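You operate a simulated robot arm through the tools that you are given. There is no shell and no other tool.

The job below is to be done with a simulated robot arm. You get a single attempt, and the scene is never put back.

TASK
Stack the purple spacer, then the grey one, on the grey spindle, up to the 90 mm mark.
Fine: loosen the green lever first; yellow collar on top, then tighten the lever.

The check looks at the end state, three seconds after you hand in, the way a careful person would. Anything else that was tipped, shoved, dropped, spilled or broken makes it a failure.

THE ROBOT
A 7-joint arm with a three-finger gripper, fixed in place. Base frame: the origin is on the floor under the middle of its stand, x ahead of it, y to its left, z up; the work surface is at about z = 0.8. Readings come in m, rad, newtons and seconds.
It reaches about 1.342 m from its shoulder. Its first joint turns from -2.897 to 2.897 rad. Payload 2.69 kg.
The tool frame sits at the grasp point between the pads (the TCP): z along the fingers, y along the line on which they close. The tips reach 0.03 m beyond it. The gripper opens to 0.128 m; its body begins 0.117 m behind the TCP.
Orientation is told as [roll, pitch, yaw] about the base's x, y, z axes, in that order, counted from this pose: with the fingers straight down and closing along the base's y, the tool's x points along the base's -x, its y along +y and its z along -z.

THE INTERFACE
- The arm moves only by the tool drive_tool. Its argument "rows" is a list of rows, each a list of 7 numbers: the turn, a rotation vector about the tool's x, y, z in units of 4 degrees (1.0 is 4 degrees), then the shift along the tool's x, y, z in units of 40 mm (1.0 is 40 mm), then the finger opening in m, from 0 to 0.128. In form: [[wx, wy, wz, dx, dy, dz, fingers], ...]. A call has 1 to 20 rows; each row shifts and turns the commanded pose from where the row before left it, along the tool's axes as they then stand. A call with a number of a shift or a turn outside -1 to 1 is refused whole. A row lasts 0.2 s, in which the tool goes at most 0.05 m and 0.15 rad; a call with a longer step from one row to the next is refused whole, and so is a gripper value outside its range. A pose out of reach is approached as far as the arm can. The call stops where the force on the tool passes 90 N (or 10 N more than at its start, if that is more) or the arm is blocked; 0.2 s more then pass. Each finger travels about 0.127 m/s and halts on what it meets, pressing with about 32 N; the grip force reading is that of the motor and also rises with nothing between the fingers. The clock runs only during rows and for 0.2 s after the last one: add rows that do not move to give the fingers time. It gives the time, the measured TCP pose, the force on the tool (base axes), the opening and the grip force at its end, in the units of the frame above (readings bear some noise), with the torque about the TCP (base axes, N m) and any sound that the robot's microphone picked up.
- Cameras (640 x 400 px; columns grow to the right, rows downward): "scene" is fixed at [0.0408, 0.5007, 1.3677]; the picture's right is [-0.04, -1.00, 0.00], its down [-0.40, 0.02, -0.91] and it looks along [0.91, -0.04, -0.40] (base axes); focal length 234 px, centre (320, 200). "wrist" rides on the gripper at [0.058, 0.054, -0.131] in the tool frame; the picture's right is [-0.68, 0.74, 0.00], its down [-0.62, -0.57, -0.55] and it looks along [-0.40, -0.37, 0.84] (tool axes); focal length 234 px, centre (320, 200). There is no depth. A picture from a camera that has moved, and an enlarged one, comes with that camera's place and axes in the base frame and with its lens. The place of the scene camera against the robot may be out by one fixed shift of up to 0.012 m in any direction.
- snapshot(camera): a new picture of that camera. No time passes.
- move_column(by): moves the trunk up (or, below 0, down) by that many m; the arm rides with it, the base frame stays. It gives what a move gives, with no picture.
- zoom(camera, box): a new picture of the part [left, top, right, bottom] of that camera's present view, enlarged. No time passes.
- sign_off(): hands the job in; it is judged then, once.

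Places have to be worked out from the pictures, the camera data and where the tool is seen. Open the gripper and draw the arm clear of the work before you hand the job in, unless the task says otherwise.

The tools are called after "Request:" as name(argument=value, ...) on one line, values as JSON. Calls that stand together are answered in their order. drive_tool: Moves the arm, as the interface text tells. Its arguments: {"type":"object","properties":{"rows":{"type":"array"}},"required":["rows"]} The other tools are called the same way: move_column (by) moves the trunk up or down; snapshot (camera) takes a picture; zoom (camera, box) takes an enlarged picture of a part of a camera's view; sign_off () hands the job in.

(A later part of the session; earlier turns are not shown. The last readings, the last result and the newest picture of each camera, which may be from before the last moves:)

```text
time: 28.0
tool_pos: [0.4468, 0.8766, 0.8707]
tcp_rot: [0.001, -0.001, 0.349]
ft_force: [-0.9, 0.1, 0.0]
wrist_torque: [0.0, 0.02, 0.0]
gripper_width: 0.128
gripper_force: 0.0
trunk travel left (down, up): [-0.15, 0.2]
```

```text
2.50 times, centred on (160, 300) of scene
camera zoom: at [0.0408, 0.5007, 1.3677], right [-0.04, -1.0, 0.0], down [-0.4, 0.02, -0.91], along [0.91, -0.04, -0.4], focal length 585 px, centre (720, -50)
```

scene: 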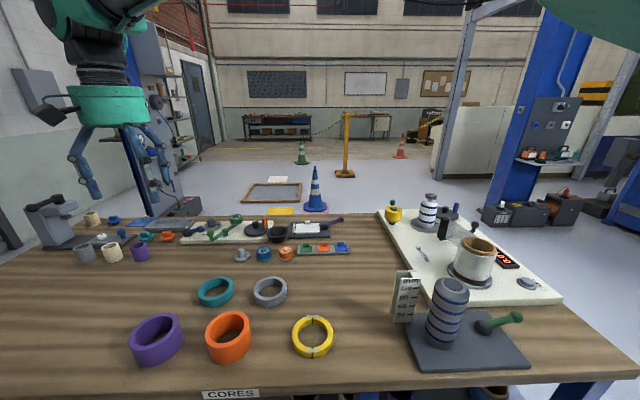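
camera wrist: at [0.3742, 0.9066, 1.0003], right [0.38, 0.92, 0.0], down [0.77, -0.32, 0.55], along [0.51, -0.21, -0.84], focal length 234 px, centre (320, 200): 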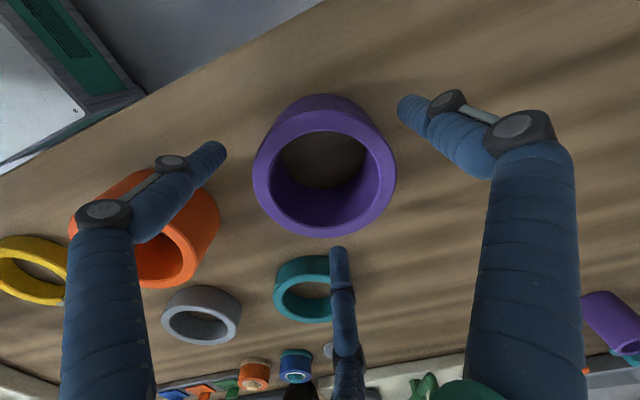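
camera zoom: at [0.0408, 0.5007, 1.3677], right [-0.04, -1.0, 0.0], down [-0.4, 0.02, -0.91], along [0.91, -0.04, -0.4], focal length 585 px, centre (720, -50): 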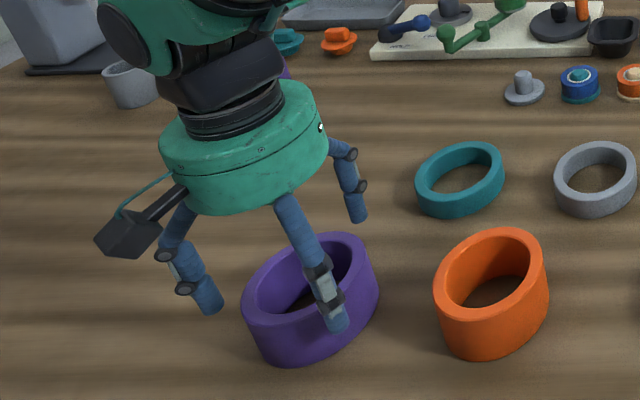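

The ring sits inside the three tips, about 3 mm off centre. I'll nudge across, then close on it.

Request:
drive_tool(rows=[[0, 0, 0, -0.0675, 0.037, 0, 0.128], [0, 0, 0, 0, 0, 0, 0.12], [0, 0, 0, 0, 0, 0, 0.112], [0, 0, 0, 0, 0, 0, 0.105], [0, 0, 0, 0, 0, 0, 0.098], [0, 0, 0, 0, 0, 0, 0.09], [0, 0, 0, 0, 0, 0, 0.085], [0, 0, 0, 0, 0, 0, 0.085]])

Request:
snapshot(camera="wrist")

Request:
zoom(camera="scene", box=[60, 220, 260, 380])

```text
time: 29.8
tool_pos: [0.4489, 0.8776, 0.8718]
tcp_rot: [0.0, -0.002, 0.349]
ft_force: [0.3, -1.9, 2.0]
wrist_torque: [-0.13, 0.17, 0.07]
gripper_width: 0.0939
gripper_force: 31.4
trunk travel left (down, up): [-0.15, 0.2]
```

```text
taken
camera wrist: at [0.3761, 0.9086, 1.0014], right [0.38, 0.92, 0.0], down [0.77, -0.32, 0.55], along [0.51, -0.21, -0.84], focal length 234 px, centre (320, 200)
```

wrist: 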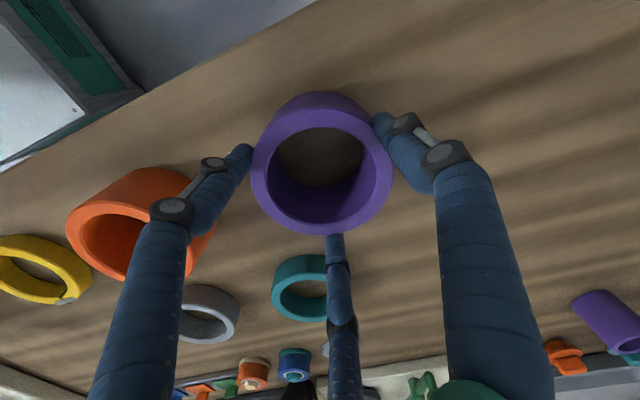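

```text
2.50 times, centred on (160, 300) of scene
camera zoom: at [0.0408, 0.5007, 1.3677], right [-0.04, -1.0, 0.0], down [-0.4, 0.02, -0.91], along [0.91, -0.04, -0.4], focal length 585 px, centre (720, -50)
```

zoom: 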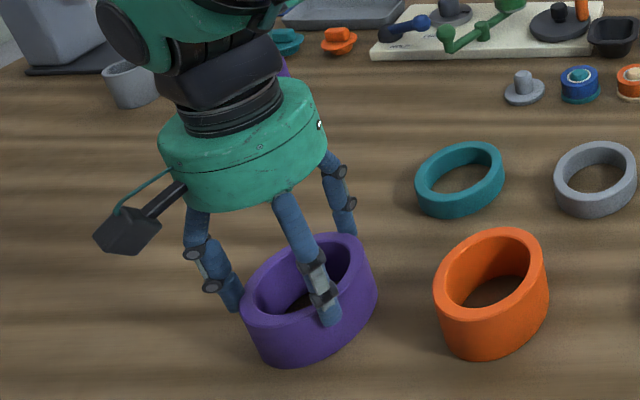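

Purple is gripped (31 N, opening 0.094). I'll lift straight up and check the hold.

Request:
drive_tool(rows=[[0, 0, 0, 0, 0, -0.3, 0.085], [0, 0, 0, 0, 0, -0.5, 0.085], [0, 0, 0, 0, 0, -0.8, 0.085], [0, 0, 0, 0, 0, -0.9, 0.085], [0, 0, 0, 0, 0, -0.9, 0.085], [0, 0, 0, 0, 0, -0.9, 0.085], [0, 0, 0, 0, 0, -0.9, 0.085], [0, 0, 0, 0, 0, -0.9, 0.085], [0, 0, 0, 0, 0, -0.5, 0.085], [0, 0, 0, 0, 0, 0, 0.085]])

Request:
snapshot(camera="wrist")

Request:
snapshot(camera="scene")

```text
time: 32.0
tool_pos: [0.4483, 0.8763, 1.1347]
tcp_rot: [-0.001, 0.0, 0.348]
ft_force: [-0.3, -0.8, -2.5]
wrist_torque: [0.0, -0.04, 0.02]
gripper_width: 0.0938
gripper_force: 32.3
trunk travel left (down, up): [-0.15, 0.2]
```

```text
taken
camera wrist: at [0.3768, 0.9081, 1.2652], right [0.38, 0.92, 0.0], down [0.77, -0.32, 0.55], along [0.51, -0.21, -0.84], focal length 234 px, centre (320, 200)
```

wrist: 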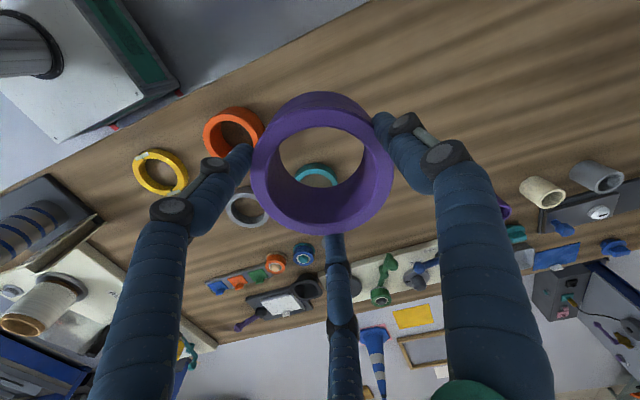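

```text
taken
```

scene: 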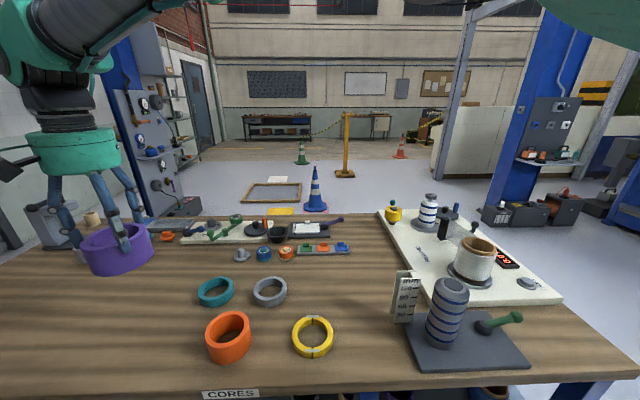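

The hold is stable and the ring is level. I'll carry it over the spindle at this height, with the ring's bottom at about z 1.06 and the spindle top at about 0.98.

Request:
drive_tool(rows=[[0, 0, 0, 0.17, -0.445, 0, 0.085], [0, 0, 0, 0.3407, -0.889, 0, 0.085], [0, 0, 0, 0.3407, -0.889, 0, 0.085], [0, 0, 0, 0.3407, -0.889, 0, 0.085], [0, 0, 0, 0.3407, -0.889, 0, 0.085], [0, 0, 0, 0.3407, -0.889, 0, 0.085], [0, 0, 0, 0.3407, -0.889, 0, 0.085], [0, 0, 0, 0.3407, -0.889, 0, 0.085], [0, 0, 0, 0.3407, -0.889, 0, 0.085], [0, 0, 0, 0.3407, -0.889, 0, 0.085], [0, 0, 0, 0.3407, -0.889, 0, 0.085], [0, 0, 0, 0.3407, -0.889, 0, 0.085], [0, 0, 0, 0.3407, -0.889, 0, 0.085], [0, 0, 0, 0.3407, -0.889, 0, 0.085], [0, 0, 0, 0.3407, -0.889, 0, 0.085], [0, 0, 0, 0.3407, -0.889, 0, 0.085], [0, 0, 0, 0.3407, -0.889, 0, 0.085], [0, 0, 0, 0.3407, -0.889, 0, 0.085], [0, 0, 0, 0.17, -0.445, 0, 0.085], [0, 0, 0, 0, 0, 0, 0.085]])

Request:
snapshot(camera="wrist")

Request:
zoom(camera="scene", box=[340, 130, 580, 380])

```text
time: 36.2
tool_pos: [0.437, 0.1928, 1.1353]
tcp_rot: [0.0, -0.001, 0.35]
ft_force: [0.9, 0.4, -1.9]
wrist_torque: [0.0, 0.0, 0.0]
gripper_width: 0.0937
gripper_force: 31.7
trunk travel left (down, up): [-0.15, 0.2]
```

```text
taken
camera wrist: at [0.3642, 0.2228, 1.2651], right [0.38, 0.92, 0.0], down [0.77, -0.32, 0.55], along [0.51, -0.21, -0.84], focal length 234 px, centre (320, 200)
```

wrist: 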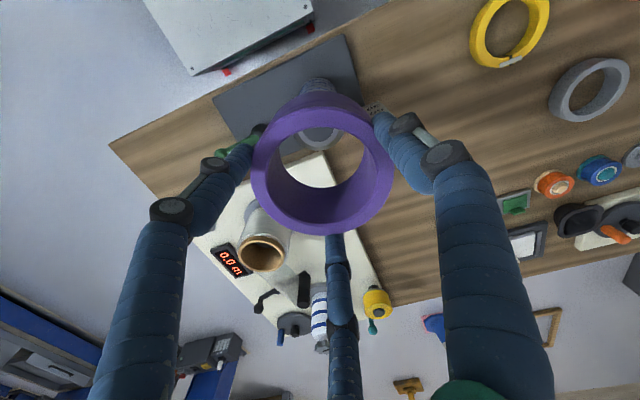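

```text
1.60 times, centred on (460, 255) of scene
camera zoom: at [0.0408, 0.5007, 1.3677], right [-0.04, -1.0, 0.0], down [-0.4, 0.02, -0.91], along [0.91, -0.04, -0.4], focal length 374 px, centre (96, 112)
```

zoom: 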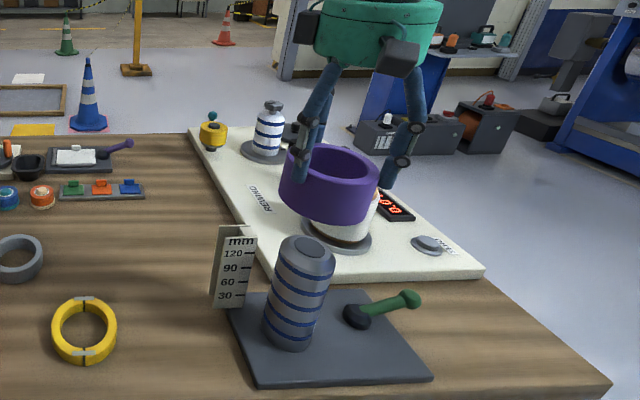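

Measured position is (0.437, 0.193) against a spindle axis near (0.436, 0.191). I'll zoom in through the ring to check alignment with the spindle top.

Request:
zoom(camera="wrist", box=[240, 60, 400, 180])

```text
3.33 times, centred on (320, 120) of wrist
camera zoom: at [0.3642, 0.2228, 1.2651], right [0.38, 0.92, 0.0], down [0.77, -0.32, 0.55], along [0.51, -0.21, -0.84], focal length 781 px, centre (320, 467)
```

zoom: 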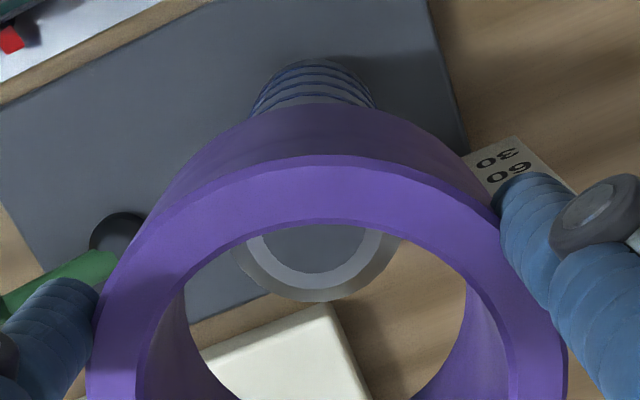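

The ring and spindle are aligned to within about 1–2 mm. I'll descend slowly so the ring passes over the chamfered nose, watching the forces.

Request:
drive_tool(rows=[[0, 0, 0, 0, 0, 0.6, 0.085], [0, 0, 0, 0, 0, 0.6, 0.085], [0, 0, 0, 0, 0, 0.4, 0.085], [0, 0, 0, 0, 0, 0.3, 0.085], [0, 0, 0, 0, 0, 0.3, 0.085], [0, 0, 0, 0, 0, 0.25, 0.085], [0, 0, 0, 0, 0, 0, 0.085]])

Request:
zoom(camera="scene", box=[370, 180, 550, 380])

Request:
zoom(camera="wrist", box=[220, 60, 420, 240])

```text
time: 37.8
tool_pos: [0.437, 0.1908, 1.0369]
tcp_rot: [-0.001, 0.0, 0.349]
ft_force: [-2.8, 0.1, -3.1]
wrist_torque: [-0.04, 0.15, 0.01]
gripper_width: 0.0939
gripper_force: 32.7
trunk travel left (down, up): [-0.15, 0.2]
```

```text
2.00 times, centred on (460, 280) of scene
camera zoom: at [0.0408, 0.5007, 1.3677], right [-0.04, -1.0, 0.0], down [-0.4, 0.02, -0.91], along [0.91, -0.04, -0.4], focal length 468 px, centre (40, 40)
```

zoom: 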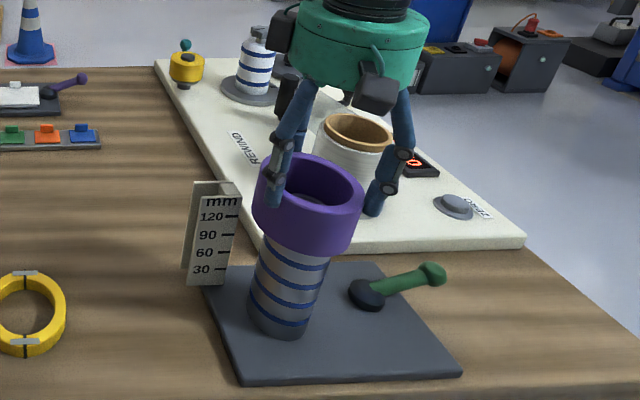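

```text
2.22 times, centred on (320, 150) of wrist
camera zoom: at [0.3655, 0.2224, 1.1671], right [0.38, 0.92, 0.0], down [0.77, -0.32, 0.55], along [0.51, -0.21, -0.84], focal length 520 px, centre (320, 311)
```

zoom: 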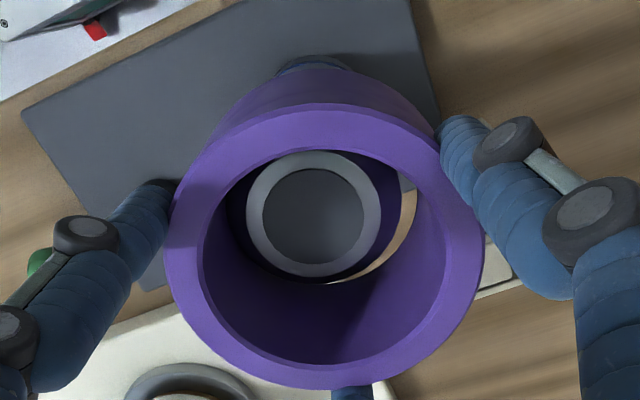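

The ring is over the nose with light forces (about 3 N towards −x). I'll shift slightly in −x and keep lowering in small steps.

Request:
drive_tool(rows=[[0, 0, 0, 0.035, 0, 0, 0.085], [0, 0, 0, 0, 0, 0.25, 0.085], [0, 0, 0, 0, 0, 0.25, 0.085], [0, 0, 0, 0, 0, 0.25, 0.085], [0, 0, 0, 0, 0, 0, 0.085]])

Request:
zoom(camera="wrist", box=[220, 60, 420, 240])

```text
time: 39.0
tool_pos: [0.4363, 0.1895, 1.0059]
tcp_rot: [0.0, 0.0, 0.348]
ft_force: [0.6, 0.1, -2.0]
wrist_torque: [-0.02, -0.01, -0.01]
gripper_width: 0.0936
gripper_force: 32.2
trunk travel left (down, up): [-0.15, 0.2]
```

```text
2.22 times, centred on (320, 150) of wrist
camera zoom: at [0.364, 0.2213, 1.1371], right [0.38, 0.92, 0.0], down [0.77, -0.32, 0.55], along [0.51, -0.21, -0.84], focal length 520 px, centre (320, 311)
```

zoom: 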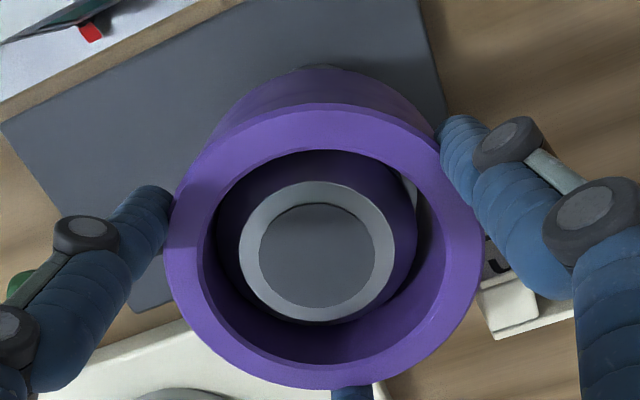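

The lateral force has gone. I'll continue straight down.

Request:
drive_tool(rows=[[0, 0, 0, 0, 0, 0.3, 0.085], [0, 0, 0, 0, 0, 0.3, 0.085], [0, 0, 0, 0, 0, 0.3, 0.085], [0, 0, 0, 0, 0, 0.3, 0.085], [0, 0, 0, 0, 0, 0.3, 0.085], [0, 0, 0, 0, 0, 0.3, 0.085], [0, 0, 0, 0, 0, 0, 0.085]])

Request:
zoom(camera="wrist", box=[220, 60, 420, 240])

Request:
zoom(camera="scene", box=[370, 200, 550, 380])

```text
time: 40.6
tool_pos: [0.4366, 0.1907, 0.9339]
tcp_rot: [0.0, 0.001, 0.348]
ft_force: [0.1, 0.4, -2.1]
wrist_torque: [0.0, 0.0, 0.01]
gripper_width: 0.0936
gripper_force: 32.0
trunk travel left (down, up): [-0.15, 0.2]
```

```text
2.22 times, centred on (320, 150) of wrist
camera zoom: at [0.3646, 0.2211, 1.0655], right [0.38, 0.92, 0.0], down [0.77, -0.32, 0.55], along [0.51, -0.21, -0.84], focal length 520 px, centre (320, 311)
```

zoom: 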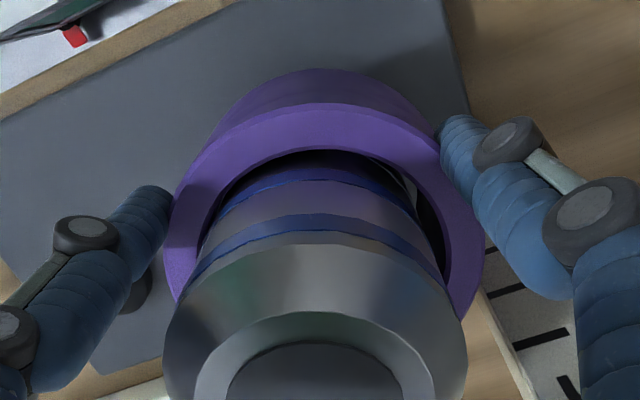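

```text
2.22 times, centred on (460, 290) of scene
camera zoom: at [0.0408, 0.5007, 1.3677], right [-0.04, -1.0, 0.0], down [-0.4, 0.02, -0.91], along [0.91, -0.04, -0.4], focal length 520 px, centre (9, 0)
```

zoom: 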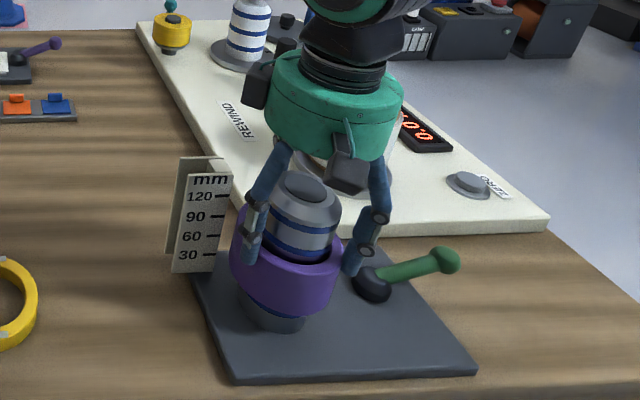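

It's moving smoothly with no side load. The remaining travel is about 50 mm, so I'll go most of the way, then in small steps until it touches the plate.

Request:
drive_tool(rows=[[0, 0, 0, 0, 0, 0.25, 0.085], [0, 0, 0, 0, 0, 0.25, 0.085], [0, 0, 0, 0, 0, 0.25, 0.085], [0, 0, 0, 0, 0, 0.2, 0.085], [0, 0, 0, 0, 0, 0, 0.085]])

Request:
zoom(camera="scene", box=[370, 200, 550, 380])

```text
time: 41.8
tool_pos: [0.4379, 0.1895, 0.898]
tcp_rot: [0.001, 0.0, 0.35]
ft_force: [-0.1, 0.0, -2.5]
wrist_torque: [-0.03, 0.01, -0.01]
gripper_width: 0.0937
gripper_force: 31.7
trunk travel left (down, up): [-0.15, 0.2]
```

```text
2.22 times, centred on (460, 290) of scene
camera zoom: at [0.0408, 0.5007, 1.3677], right [-0.04, -1.0, 0.0], down [-0.4, 0.02, -0.91], along [0.91, -0.04, -0.4], focal length 520 px, centre (9, 0)
```

zoom: 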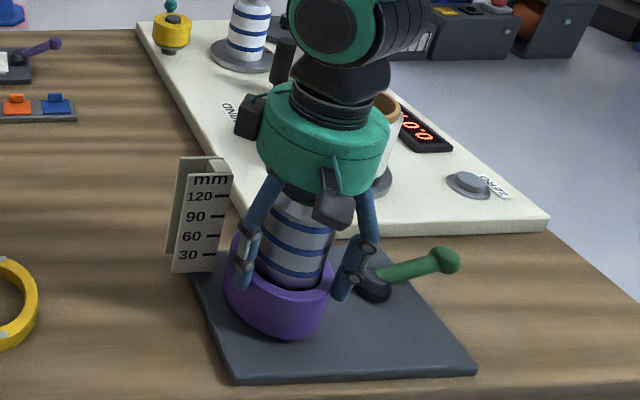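

There's no contact yet, so I'll take the last millimetres in small steps.

Request:
drive_tool(rows=[[0, 0, 0, 0, 0, 0.1, 0.085], [0, 0, 0, 0, 0, 0.1, 0.085], [0, 0, 0, 0, 0, 0.075, 0.085], [0, 0, 0, 0, 0, 0, 0.085]])

```text
time: 42.8
tool_pos: [0.4378, 0.1922, 0.8866]
tcp_rot: [0.0, 0.001, 0.347]
ft_force: [-1.3, -2.3, 13.6]
wrist_torque: [-0.28, 0.65, 0.05]
gripper_width: 0.094
gripper_force: 32.2
trunk travel left (down, up): [-0.15, 0.2]
```

The force rose to 13.6 N upward at TCP z 0.887, so the ring is seated on the plate. I'll open the fingers gently and look.

Request:
drive_tool(rows=[[0, 0, 0, 0, 0, -0.025, 0.092], [0, 0, 0, 0, 0, 0, 0.1], [0, 0, 0, 0, 0, 0, 0.11], [0, 0, 0, 0, 0, 0, 0.12], [0, 0, 0, 0, 0, 0, 0.12]])

Request:
snapshot(camera="wrist")

Request:
zoom(camera="scene", box=[370, 220, 550, 380])

```text
time: 44.0
tool_pos: [0.4372, 0.1912, 0.8867]
tcp_rot: [0.001, 0.001, 0.349]
ft_force: [-0.7, -0.1, 1.0]
wrist_torque: [0.01, -0.06, 0.0]
gripper_width: 0.1201
gripper_force: 0.0
trunk travel left (down, up): [-0.15, 0.2]
```

```text
taken
camera wrist: at [0.365, 0.2218, 1.0174], right [0.38, 0.92, 0.0], down [0.77, -0.32, 0.55], along [0.51, -0.21, -0.84], focal length 234 px, centre (320, 200)
```

wrist: 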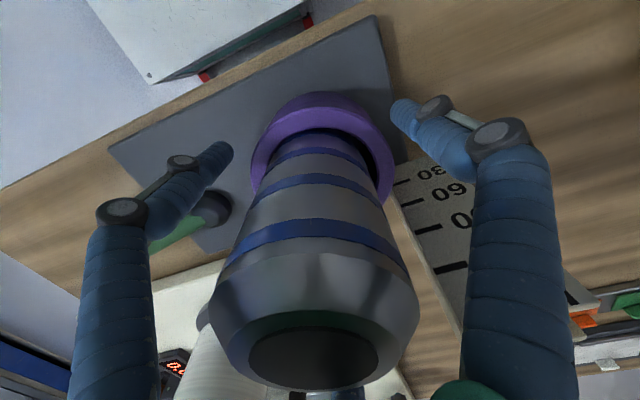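

```text
2.50 times, centred on (460, 300) of scene
camera zoom: at [0.0408, 0.5007, 1.3677], right [-0.04, -1.0, 0.0], down [-0.4, 0.02, -0.91], along [0.91, -0.04, -0.4], focal length 585 px, centre (-30, -50)
```

zoom: 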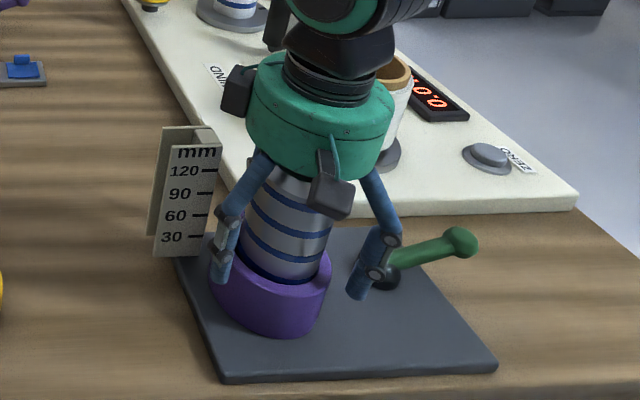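

Purple is seated on the plate. I'll lift straight up clear of the spindle, then move the camera over the grey ring.

Request:
drive_tool(rows=[[0, 0, 0, 0, 0, -0.4, 0.122], [0, 0, 0, 0, 0, -0.8, 0.124], [0, 0, 0, 0, 0, -0.9, 0.126], [0, 0, 0, 0, 0, -0.9, 0.128], [0, 0, 0, 0, 0, -0.9, 0.128], [0, 0, 0, 0, 0, -0.9, 0.128], [0, 0, 0, 0, 0, -0.8, 0.128], [0, 0, 0, -0.76, 0.642, 0, 0.128], [0, 0, 0, -0.76, 0.642, 0, 0.128], [0, 0, 0, -0.76, 0.642, 0, 0.128], [0, 0, 0, -0.76, 0.642, 0, 0.128], [0, 0, 0, -0.76, 0.642, 0, 0.128], [0, 0, 0, -0.76, 0.642, 0, 0.128], [0, 0, 0, -0.76, 0.642, 0, 0.128], [0, 0, 0, -0.76, 0.642, 0, 0.128], [0, 0, 0, -0.76, 0.642, 0, 0.128], [0, 0, 0, -0.76, 0.642, 0, 0.128], [0, 0, 0, -0.76, 0.642, 0, 0.128], [0, 0, 0, -0.76, 0.642, 0, 0.128], [0, 0, 0, 0, 0, 0, 0.128]])

Request:
snapshot(camera="wrist")

Request:
snapshot(camera="scene")

Request:
zoom(camera="wrist", box=[240, 0, 400, 100])

Request:
zoom(camera="scene", box=[370, 250, 550, 380])

```text
time: 48.2
tool_pos: [0.6734, 0.6081, 1.1104]
tcp_rot: [0.0, 0.002, 0.35]
ft_force: [0.3, 0.5, 0.3]
wrist_torque: [-0.02, 0.02, 0.0]
gripper_width: 0.1277
gripper_force: 0.0
trunk travel left (down, up): [-0.15, 0.2]
```

```text
taken
camera wrist: at [0.6013, 0.6393, 1.2409], right [0.38, 0.92, 0.0], down [0.77, -0.32, 0.55], along [0.51, -0.21, -0.84], focal length 234 px, centre (320, 200)
```

wrist: 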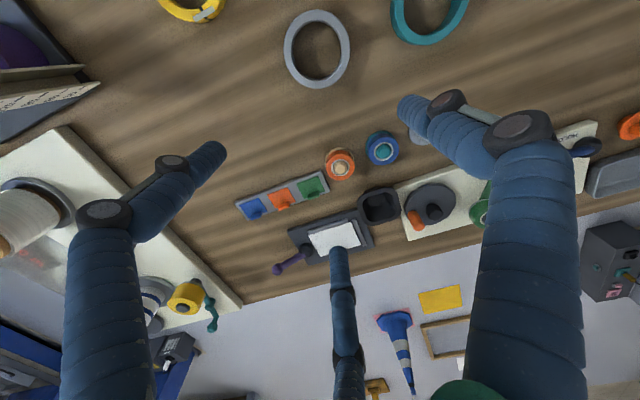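

```text
taken
```

scene: 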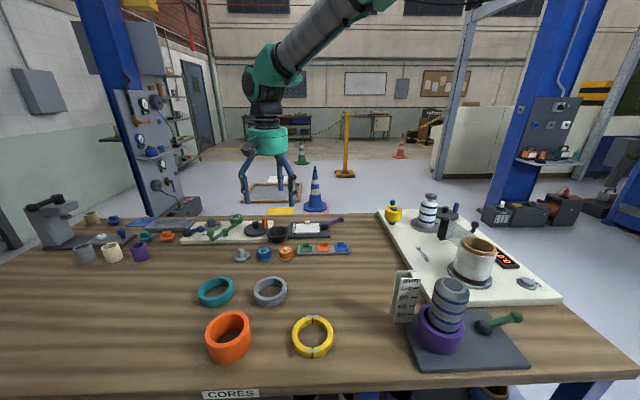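

```text
4.00 times, centred on (320, 50) of wrist
camera zoom: at [0.6013, 0.6393, 1.2409], right [0.38, 0.92, 0.0], down [0.77, -0.32, 0.55], along [0.51, -0.21, -0.84], focal length 937 px, centre (320, 800)
```

zoom: 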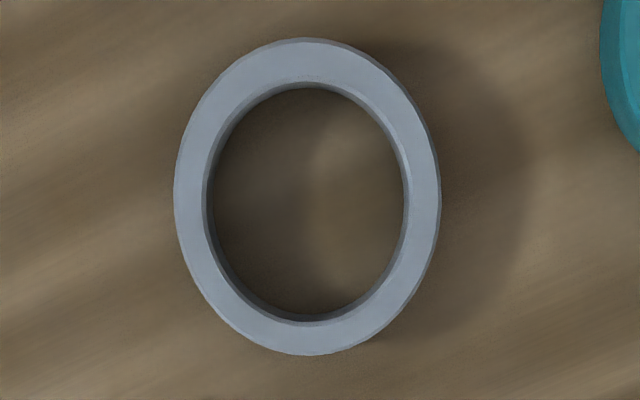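

```text
3.08 times, centred on (460, 315) of scene
camera zoom: at [0.0408, 0.5007, 1.3677], right [-0.04, -1.0, 0.0], down [-0.4, 0.02, -0.91], along [0.91, -0.04, -0.4], focal length 720 px, centre (-111, -154)
```

zoom: 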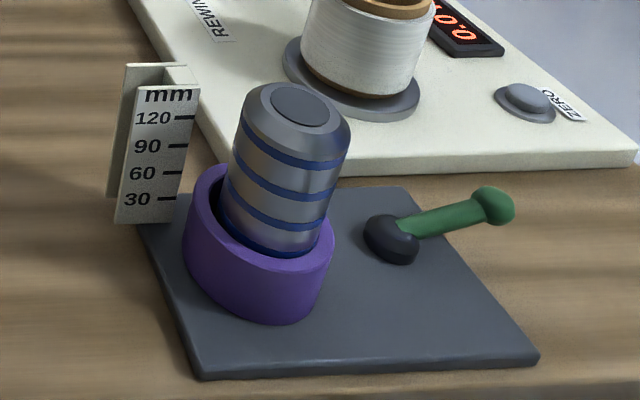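

Purple is seated properly. Grey's centre is (0.6055, 0.6317) with diameter near 0.099. I'll move above it and descend partway to check.

Request:
drive_tool(rows=[[0, 0, 0, 0.2785, 0.2275, 0.85, 0.128], [0, 0, 0, 0.2785, 0.2275, 0.85, 0.128], [0, 0, 0, 0.2785, 0.2275, 0.85, 0.128], [0, 0, 0, 0.2785, 0.2275, 0.85, 0.128], [0, 0, 0, 0.2785, 0.2275, 0.85, 0.128], [0, 0, 0, 0, 0, 0, 0.128]])

Request:
zoom(camera="wrist", box=[200, 60, 440, 260])

Request:
zoom(camera="scene", box=[170, 220, 370, 370])

```text
time: 49.6
tool_pos: [0.6045, 0.6305, 0.9385]
tcp_rot: [-0.002, 0.0, 0.349]
ft_force: [-0.1, 0.5, -0.4]
wrist_torque: [-0.02, -0.01, 0.01]
gripper_width: 0.1281
gripper_force: 0.0
trunk travel left (down, up): [-0.15, 0.2]
```

```text
2.00 times, centred on (320, 160) of wrist
camera zoom: at [0.5334, 0.6612, 1.0688], right [0.38, 0.92, 0.0], down [0.77, -0.32, 0.55], along [0.51, -0.21, -0.84], focal length 468 px, centre (320, 280)
```

zoom: 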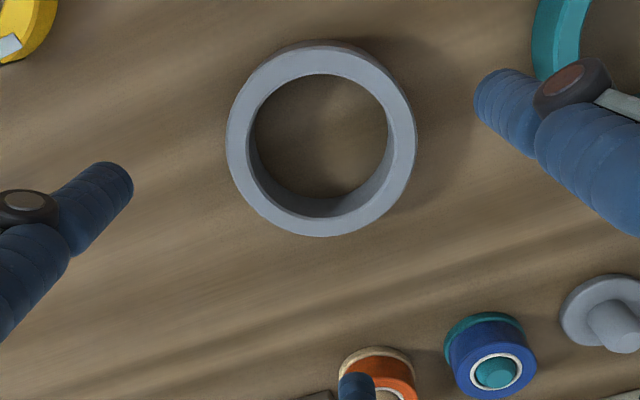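

```text
2.67 times, centred on (270, 295) of scene
camera zoom: at [0.0408, 0.5007, 1.3677], right [-0.04, -1.0, 0.0], down [-0.4, 0.02, -0.91], along [0.91, -0.04, -0.4], focal length 624 px, centre (453, -53)
```

zoom: 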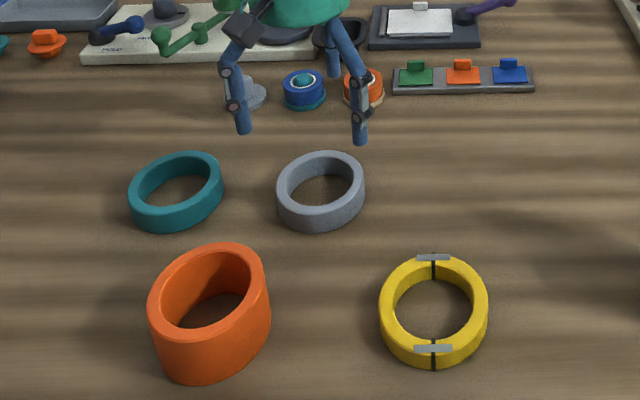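

Grey is centred to within 2 mm and its top is at z ≈ 0.829. I'll make a small correction, descend and close on it.

Request:
drive_tool(rows=[[0, 0, 0, 0.005, 0.05, 0.8, 0.128], [0, 0, 0, 0, 0, 0.7, 0.128], [0, 0, 0, 0, 0, 0.5, 0.128], [0, 0, 0, 0, 0, 0.3, 0.128], [0, 0, 0, 0, 0, 0.08, 0.128], [0, 0, 0, 0, 0, 0, 0.128]])

Request:
snapshot(camera="wrist")

Request:
zoom(camera="scene", box=[170, 220, 370, 370])

```text
time: 51.0
tool_pos: [0.6058, 0.6302, 0.8458]
tcp_rot: [0.0, 0.0, 0.347]
ft_force: [0.1, 0.6, 0.7]
wrist_torque: [0.05, 0.0, 0.0]
gripper_width: 0.1279
gripper_force: 0.0
trunk travel left (down, up): [-0.15, 0.2]
```

```text
taken
camera wrist: at [0.5336, 0.6613, 0.976], right [0.38, 0.92, 0.0], down [0.77, -0.32, 0.55], along [0.51, -0.21, -0.84], focal length 234 px, centre (320, 200)
```

wrist: 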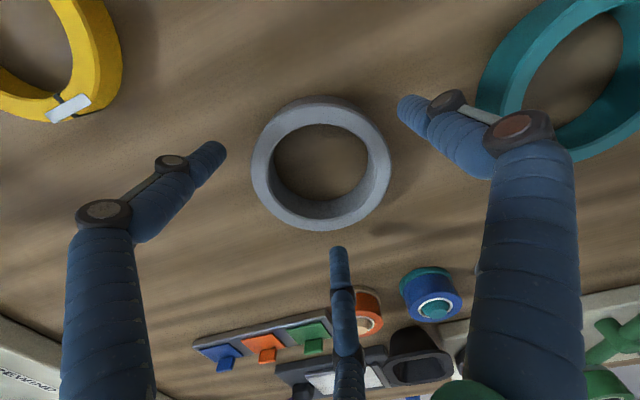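

```text
2.67 times, centred on (270, 295) of scene
camera zoom: at [0.0408, 0.5007, 1.3677], right [-0.04, -1.0, 0.0], down [-0.4, 0.02, -0.91], along [0.91, -0.04, -0.4], focal length 624 px, centre (453, -53)
```

zoom: 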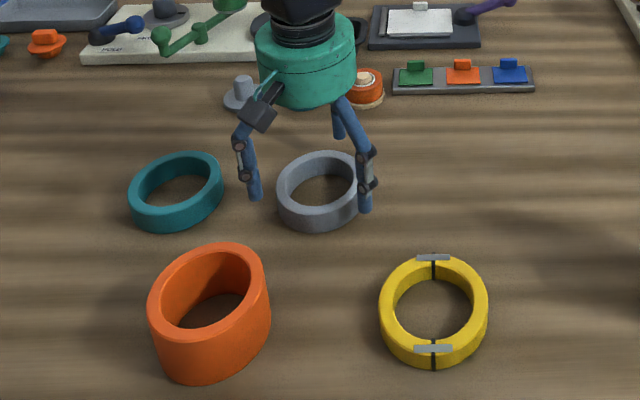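

The ring is centred between the tips. Closing on it now.

Request:
drive_tool(rows=[[0, 0, 0, 0, 0, 0, 0.12], [0, 0, 0, 0, 0, 0, 0.112], [0, 0, 0, 0, 0, 0, 0.105], [0, 0, 0, 0, 0, 0, 0.098], [0, 0, 0, 0, 0, 0, 0.09], [0, 0, 0, 0, 0, 0, 0.085], [0, 0, 0, 0, 0, 0, 0.085]])

Request:
snapshot(camera="wrist")

```text
time: 52.6
tool_pos: [0.6069, 0.6301, 0.8456]
tcp_rot: [-0.002, 0.001, 0.349]
ft_force: [0.9, -0.2, 2.2]
wrist_torque: [-0.12, -0.05, 0.05]
gripper_width: 0.0942
gripper_force: 32.0
trunk travel left (down, up): [-0.15, 0.2]
```

```text
taken
camera wrist: at [0.5337, 0.6613, 0.9766], right [0.38, 0.92, 0.0], down [0.77, -0.32, 0.55], along [0.51, -0.21, -0.84], focal length 234 px, centre (320, 200)
```

wrist: 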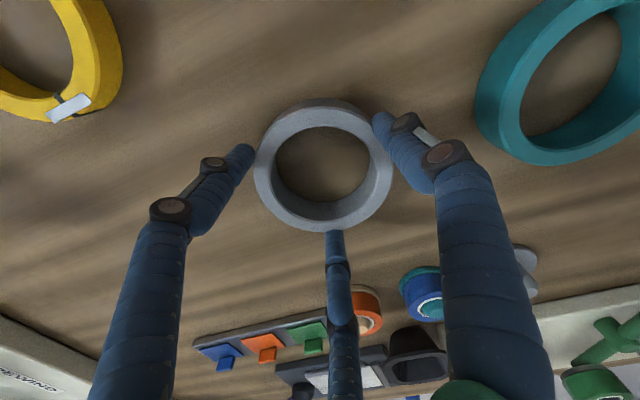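

Grey is gripped (32 N). I'll lift it and carry it to the spindle.

Request:
drive_tool(rows=[[0, 0, 0, 0, 0, -0.3, 0.085], [0, 0, 0, 0, 0, -0.5, 0.085], [0, 0, 0, 0, 0, -0.8, 0.085], [0, 0, 0, 0, 0, -0.9, 0.085], [0, 0, 0, 0, 0, -0.9, 0.085], [0, 0, 0, 0, 0, -0.9, 0.085], [0, 0, 0, 0, 0, -0.9, 0.085], [0, 0, 0, 0, 0, -0.9, 0.085], [0, 0, 0, 0, 0, 0, 0.085]])

Request:
snapshot(camera="wrist")

```text
time: 54.6
tool_pos: [0.6048, 0.6301, 1.09]
tcp_rot: [0.002, -0.001, 0.347]
ft_force: [0.8, -0.2, -0.1]
wrist_torque: [0.01, -0.04, 0.02]
gripper_width: 0.0941
gripper_force: 31.4
trunk travel left (down, up): [-0.15, 0.2]
```

```text
taken
camera wrist: at [0.533, 0.6607, 1.2197], right [0.38, 0.92, 0.0], down [0.77, -0.32, 0.55], along [0.51, -0.21, -0.84], focal length 234 px, centre (320, 200)
```

wrist: 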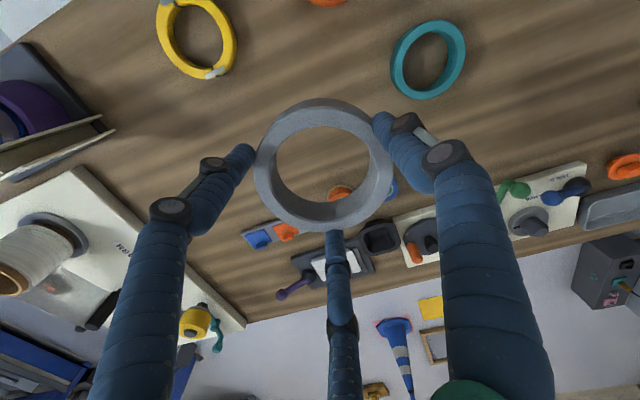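

Grey is held level. I'll carry it above the spindle.

Request:
drive_tool(rows=[[0, 0, 0, 0.6446, -0.7412, 0, 0.085], [0, 0, 0, 0.6446, -0.7412, 0, 0.085], [0, 0, 0, 0.6446, -0.7412, 0, 0.085], [0, 0, 0, 0.6446, -0.7412, 0, 0.085], [0, 0, 0, 0.6446, -0.7412, 0, 0.085], [0, 0, 0, 0.6446, -0.7412, 0, 0.085], [0, 0, 0, 0.6446, -0.7412, 0, 0.085], [0, 0, 0, 0.6446, -0.7412, 0, 0.085], [0, 0, 0, 0.6446, -0.7412, 0, 0.085], [0, 0, 0, 0.6446, -0.7412, 0, 0.085], [0, 0, 0, 0.6446, -0.7412, 0, 0.085], [0, 0, 0, 0.6446, -0.7412, 0, 0.085], [0, 0, 0, 0, 0, 0, 0.085], [0, 0, 0, 0, 0, 0, 0.085]])

Request:
zoom(camera="wrist", box=[220, 60, 420, 240])

Request:
zoom(camera="scene", box=[370, 180, 550, 380])

```text
time: 57.6
tool_pos: [0.436, 0.1905, 1.089]
tcp_rot: [0.001, 0.001, 0.349]
ft_force: [-0.2, -0.2, -1.7]
wrist_torque: [0.02, -0.02, 0.02]
gripper_width: 0.0942
gripper_force: 32.2
trunk travel left (down, up): [-0.15, 0.2]
```

```text
2.22 times, centred on (320, 150) of wrist
camera zoom: at [0.3637, 0.2206, 1.2203], right [0.38, 0.92, 0.0], down [0.77, -0.32, 0.55], along [0.51, -0.21, -0.84], focal length 520 px, centre (320, 311)
```

zoom: 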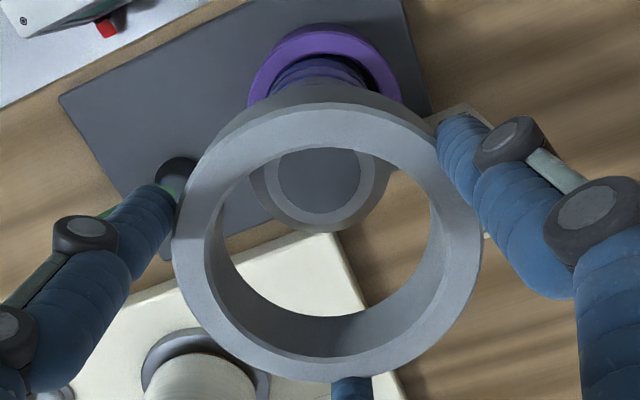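

```text
2.00 times, centred on (460, 280) of scene
camera zoom: at [0.0408, 0.5007, 1.3677], right [-0.04, -1.0, 0.0], down [-0.4, 0.02, -0.91], along [0.91, -0.04, -0.4], focal length 468 px, centre (40, 40)
```

zoom: 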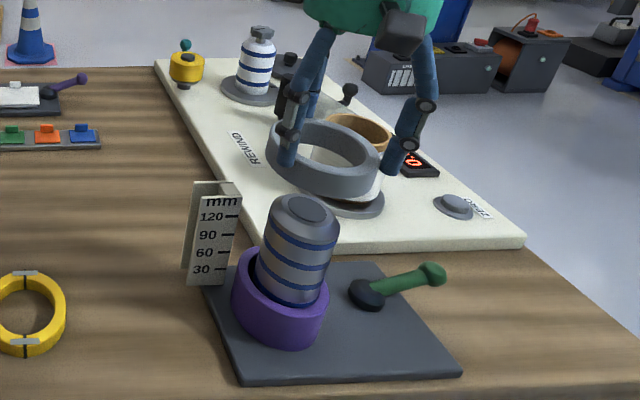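

Looks aligned. I'll lower it over the nose slowly.

Request:
drive_tool(rows=[[0, 0, 0, 0, 0, 0.5, 0.085], [0, 0, 0, 0, 0, 0.5, 0.085], [0, 0, 0, 0, 0, 0.4, 0.085], [0, 0, 0, 0, 0, 0.3, 0.085], [0, 0, 0, 0, 0, 0.25, 0.085], [0, 0, 0, 0, 0, 0.25, 0.085], [0, 0, 0, 0, 0, 0, 0.085]])

Request:
zoom(camera="wrist", box=[220, 60, 420, 240])

```text
time: 59.2
tool_pos: [0.4359, 0.1913, 1.002]
tcp_rot: [-0.001, 0.001, 0.348]
ft_force: [-1.4, -1.2, -1.8]
wrist_torque: [-0.07, 0.06, 0.04]
gripper_width: 0.0942
gripper_force: 31.6
trunk travel left (down, up): [-0.15, 0.2]
```

```text
2.22 times, centred on (320, 150) of wrist
camera zoom: at [0.3642, 0.2221, 1.1326], right [0.38, 0.92, 0.0], down [0.77, -0.32, 0.55], along [0.51, -0.21, -0.84], focal length 520 px, centre (320, 311)
```

zoom: 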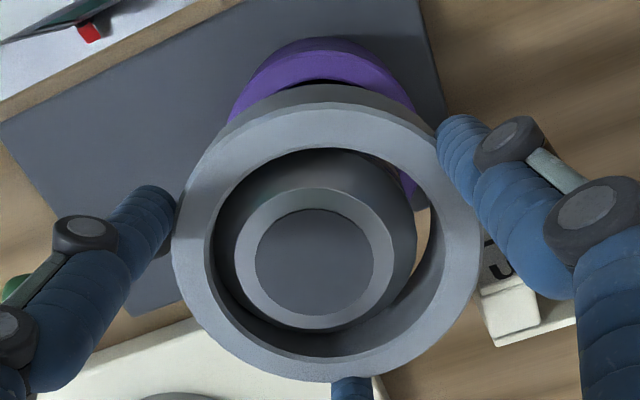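

The ring is past the nose with a tiny side force. I'll nudge it 1 mm and continue down.

Request:
drive_tool(rows=[[0, 0, 0, 0.0234, -0.0088, 0, 0.085], [0, 0, 0, 0, 0, 0.25, 0.085], [0, 0, 0, 0, 0, 0.25, 0.085], [0, 0, 0, 0, 0, 0.25, 0.085], [0, 0, 0, 0, 0, 0.25, 0.085], [0, 0, 0, 0, 0, 0.25, 0.085], [0, 0, 0, 0, 0, 0.25, 0.085], [0, 0, 0, 0, 0, 0.15, 0.085], [0, 0, 0, 0, 0, 0, 0.085]])

Request:
zoom(camera="scene", box=[370, 200, 550, 380])

```text
time: 61.2
tool_pos: [0.4367, 0.1893, 0.9368]
tcp_rot: [-0.001, 0.002, 0.349]
ft_force: [0.3, -0.6, -1.7]
wrist_torque: [0.02, 0.0, 0.0]
gripper_width: 0.094
gripper_force: 31.8
trunk travel left (down, up): [-0.15, 0.2]
```

```text
2.22 times, centred on (460, 290) of scene
camera zoom: at [0.0408, 0.5007, 1.3677], right [-0.04, -1.0, 0.0], down [-0.4, 0.02, -0.91], along [0.91, -0.04, -0.4], focal length 520 px, centre (9, 0)
```

zoom: 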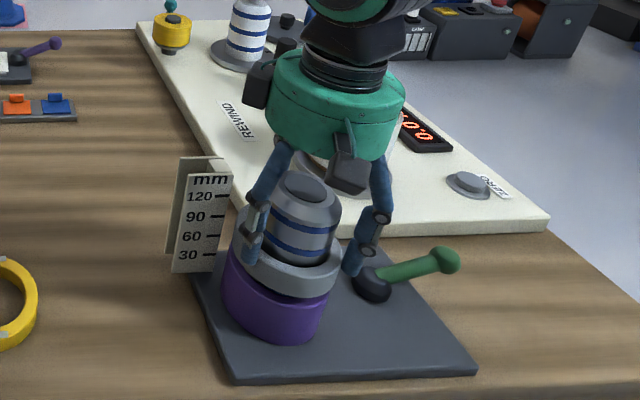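

Free so far; contact is expected at TCP z ≈ 0.922. I'll finish in small steps.

Request:
drive_tool(rows=[[0, 0, 0, 0, 0, 0.1, 0.085], [0, 0, 0, 0, 0, 0.1, 0.085], [0, 0, 0, 0, 0, 0.1, 0.085], [0, 0, 0, 0, 0, 0.06, 0.085], [0, 0, 0, 0, 0, 0, 0.085]])

```text
time: 62.4
tool_pos: [0.4352, 0.1907, 0.9226]
tcp_rot: [0.0, 0.0, 0.347]
ft_force: [-2.0, -0.3, 20.0]
wrist_torque: [-0.11, 0.63, 0.15]
gripper_width: 0.0943
gripper_force: 31.9
trunk travel left (down, up): [-0.15, 0.2]
```

Contact at z 0.9226 with 20 N up: grey is seated on purple. I'll release it.

Request:
drive_tool(rows=[[0, 0, 0, 0, 0, -0.04, 0.092], [0, 0, 0, 0, 0, 0, 0.1], [0, 0, 0, 0, 0, 0, 0.11], [0, 0, 0, 0, 0, 0, 0.12], [0, 0, 0, 0, 0, 0, 0.122]])

Request:
zoom(camera="scene", box=[370, 220, 550, 380])

Request:
snapshot(camera="wrist")

```text
time: 63.6
tool_pos: [0.4342, 0.1915, 0.9219]
tcp_rot: [-0.001, 0.0, 0.349]
ft_force: [0.7, 0.2, -0.4]
wrist_torque: [-0.02, -0.03, 0.02]
gripper_width: 0.1219
gripper_force: 0.1
trunk travel left (down, up): [-0.15, 0.2]
```

```text
2.50 times, centred on (460, 300) of scene
camera zoom: at [0.0408, 0.5007, 1.3677], right [-0.04, -1.0, 0.0], down [-0.4, 0.02, -0.91], along [0.91, -0.04, -0.4], focal length 585 px, centre (-30, -50)
```

zoom: 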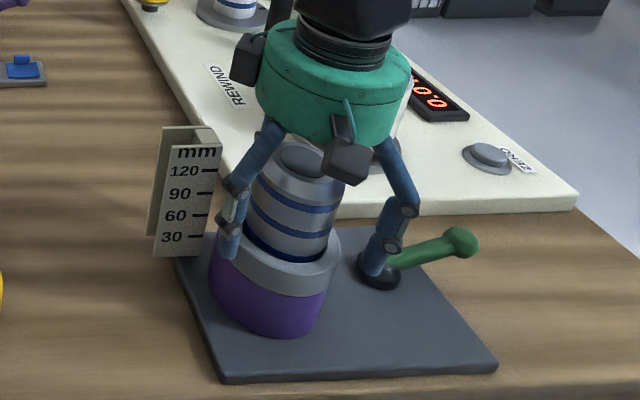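

```text
taken
camera wrist: at [0.363, 0.221, 1.0527], right [0.38, 0.92, 0.0], down [0.77, -0.32, 0.55], along [0.51, -0.21, -0.84], focal length 234 px, centre (320, 200)
```

wrist: 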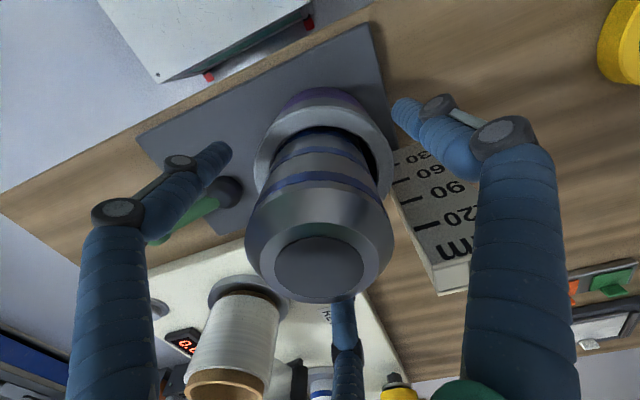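

Grey is resting on purple. I'll lift clear and go to view the yellow collar from above.

Request:
drive_tool(rows=[[0, 0, 0, 0, 0, -0.4, 0.122], [0, 0, 0, 0, 0, -0.8, 0.124], [0, 0, 0, 0, 0, -0.9, 0.126], [0, 0, 0, 0, 0, -0.9, 0.128], [0, 0, 0, 0, 0, -0.9, 0.128], [0, 0, 0, 0, 0, -0.9, 0.128], [0, 0, 0, -0.5734, 0.756, 0, 0.128], [0, 0, 0, -0.5734, 0.756, 0, 0.128], [0, 0, 0, -0.5734, 0.756, 0, 0.128], [0, 0, 0, -0.5734, 0.756, 0, 0.128], [0, 0, 0, -0.5734, 0.756, 0, 0.128], [0, 0, 0, -0.5734, 0.756, 0, 0.128], [0, 0, 0, -0.5734, 0.756, 0, 0.128], [0, 0, 0, -0.5734, 0.756, 0, 0.128], [0, 0, 0, 0, 0, 0, 0.128]])

Request:
snapshot(camera="wrist")

Request:
zoom(camera="wrist", box=[240, 0, 400, 100])

Request:
zoom(camera="scene", box=[370, 250, 550, 380])

Request:
zoom(camera="scene", box=[270, 300, 360, 370])

```text
time: 66.8
tool_pos: [0.523, 0.4822, 1.1161]
tcp_rot: [-0.001, -0.001, 0.35]
ft_force: [0.1, -0.1, -0.7]
wrist_torque: [-0.03, 0.01, 0.02]
gripper_width: 0.1279
gripper_force: 0.0
trunk travel left (down, up): [-0.15, 0.2]
```

```text
taken
camera wrist: at [0.4513, 0.5117, 1.2466], right [0.38, 0.92, 0.0], down [0.77, -0.32, 0.55], along [0.51, -0.21, -0.84], focal length 234 px, centre (320, 200)
```

wrist: 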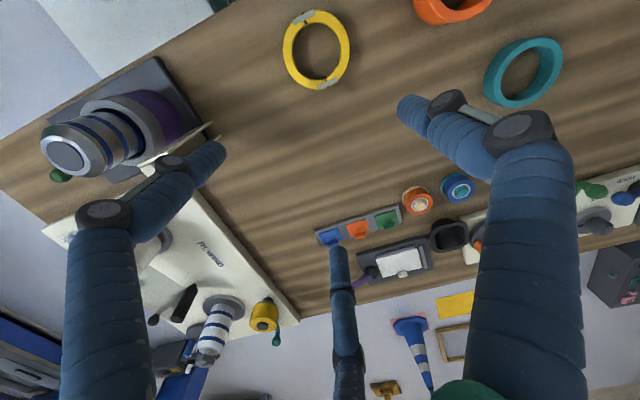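

```text
4.00 times, centred on (320, 50) of wrist
camera zoom: at [0.4513, 0.5117, 1.2466], right [0.38, 0.92, 0.0], down [0.77, -0.32, 0.55], along [0.51, -0.21, -0.84], focal length 937 px, centre (320, 800)
```

zoom: 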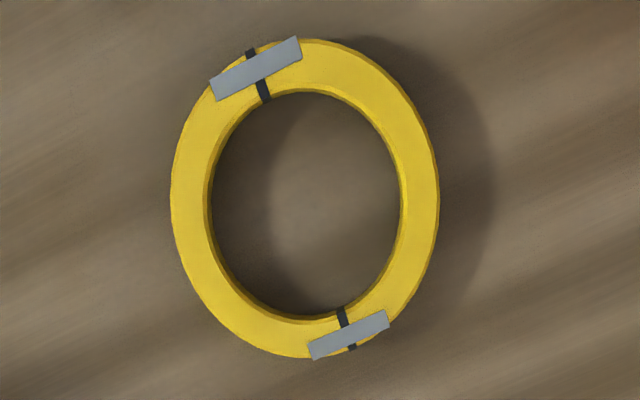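

```text
3.08 times, centred on (460, 315) of scene
camera zoom: at [0.0408, 0.5007, 1.3677], right [-0.04, -1.0, 0.0], down [-0.4, 0.02, -0.91], along [0.91, -0.04, -0.4], focal length 720 px, centre (-111, -154)
```

zoom: 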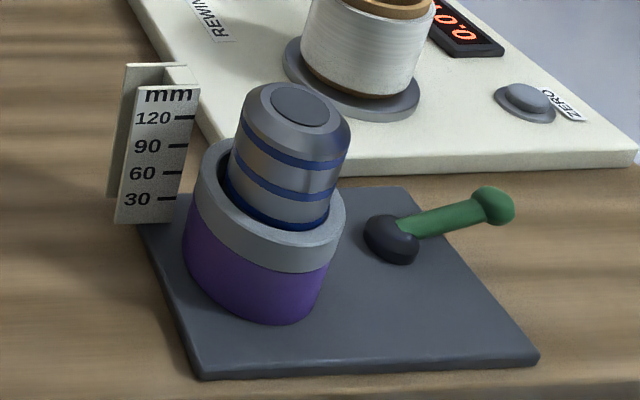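

```text
5.71 times, centred on (315, 335) of scene
camera zoom: at [0.0408, 0.5007, 1.3677], right [-0.04, -1.0, 0.0], down [-0.4, 0.02, -0.91], along [0.91, -0.04, -0.4], focal length 1338 px, centre (349, -571)
```

zoom: 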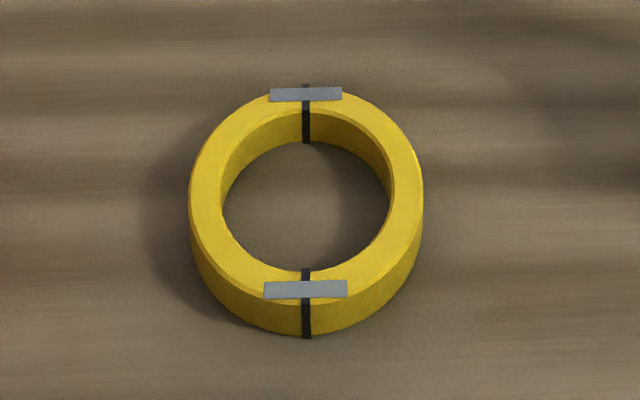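

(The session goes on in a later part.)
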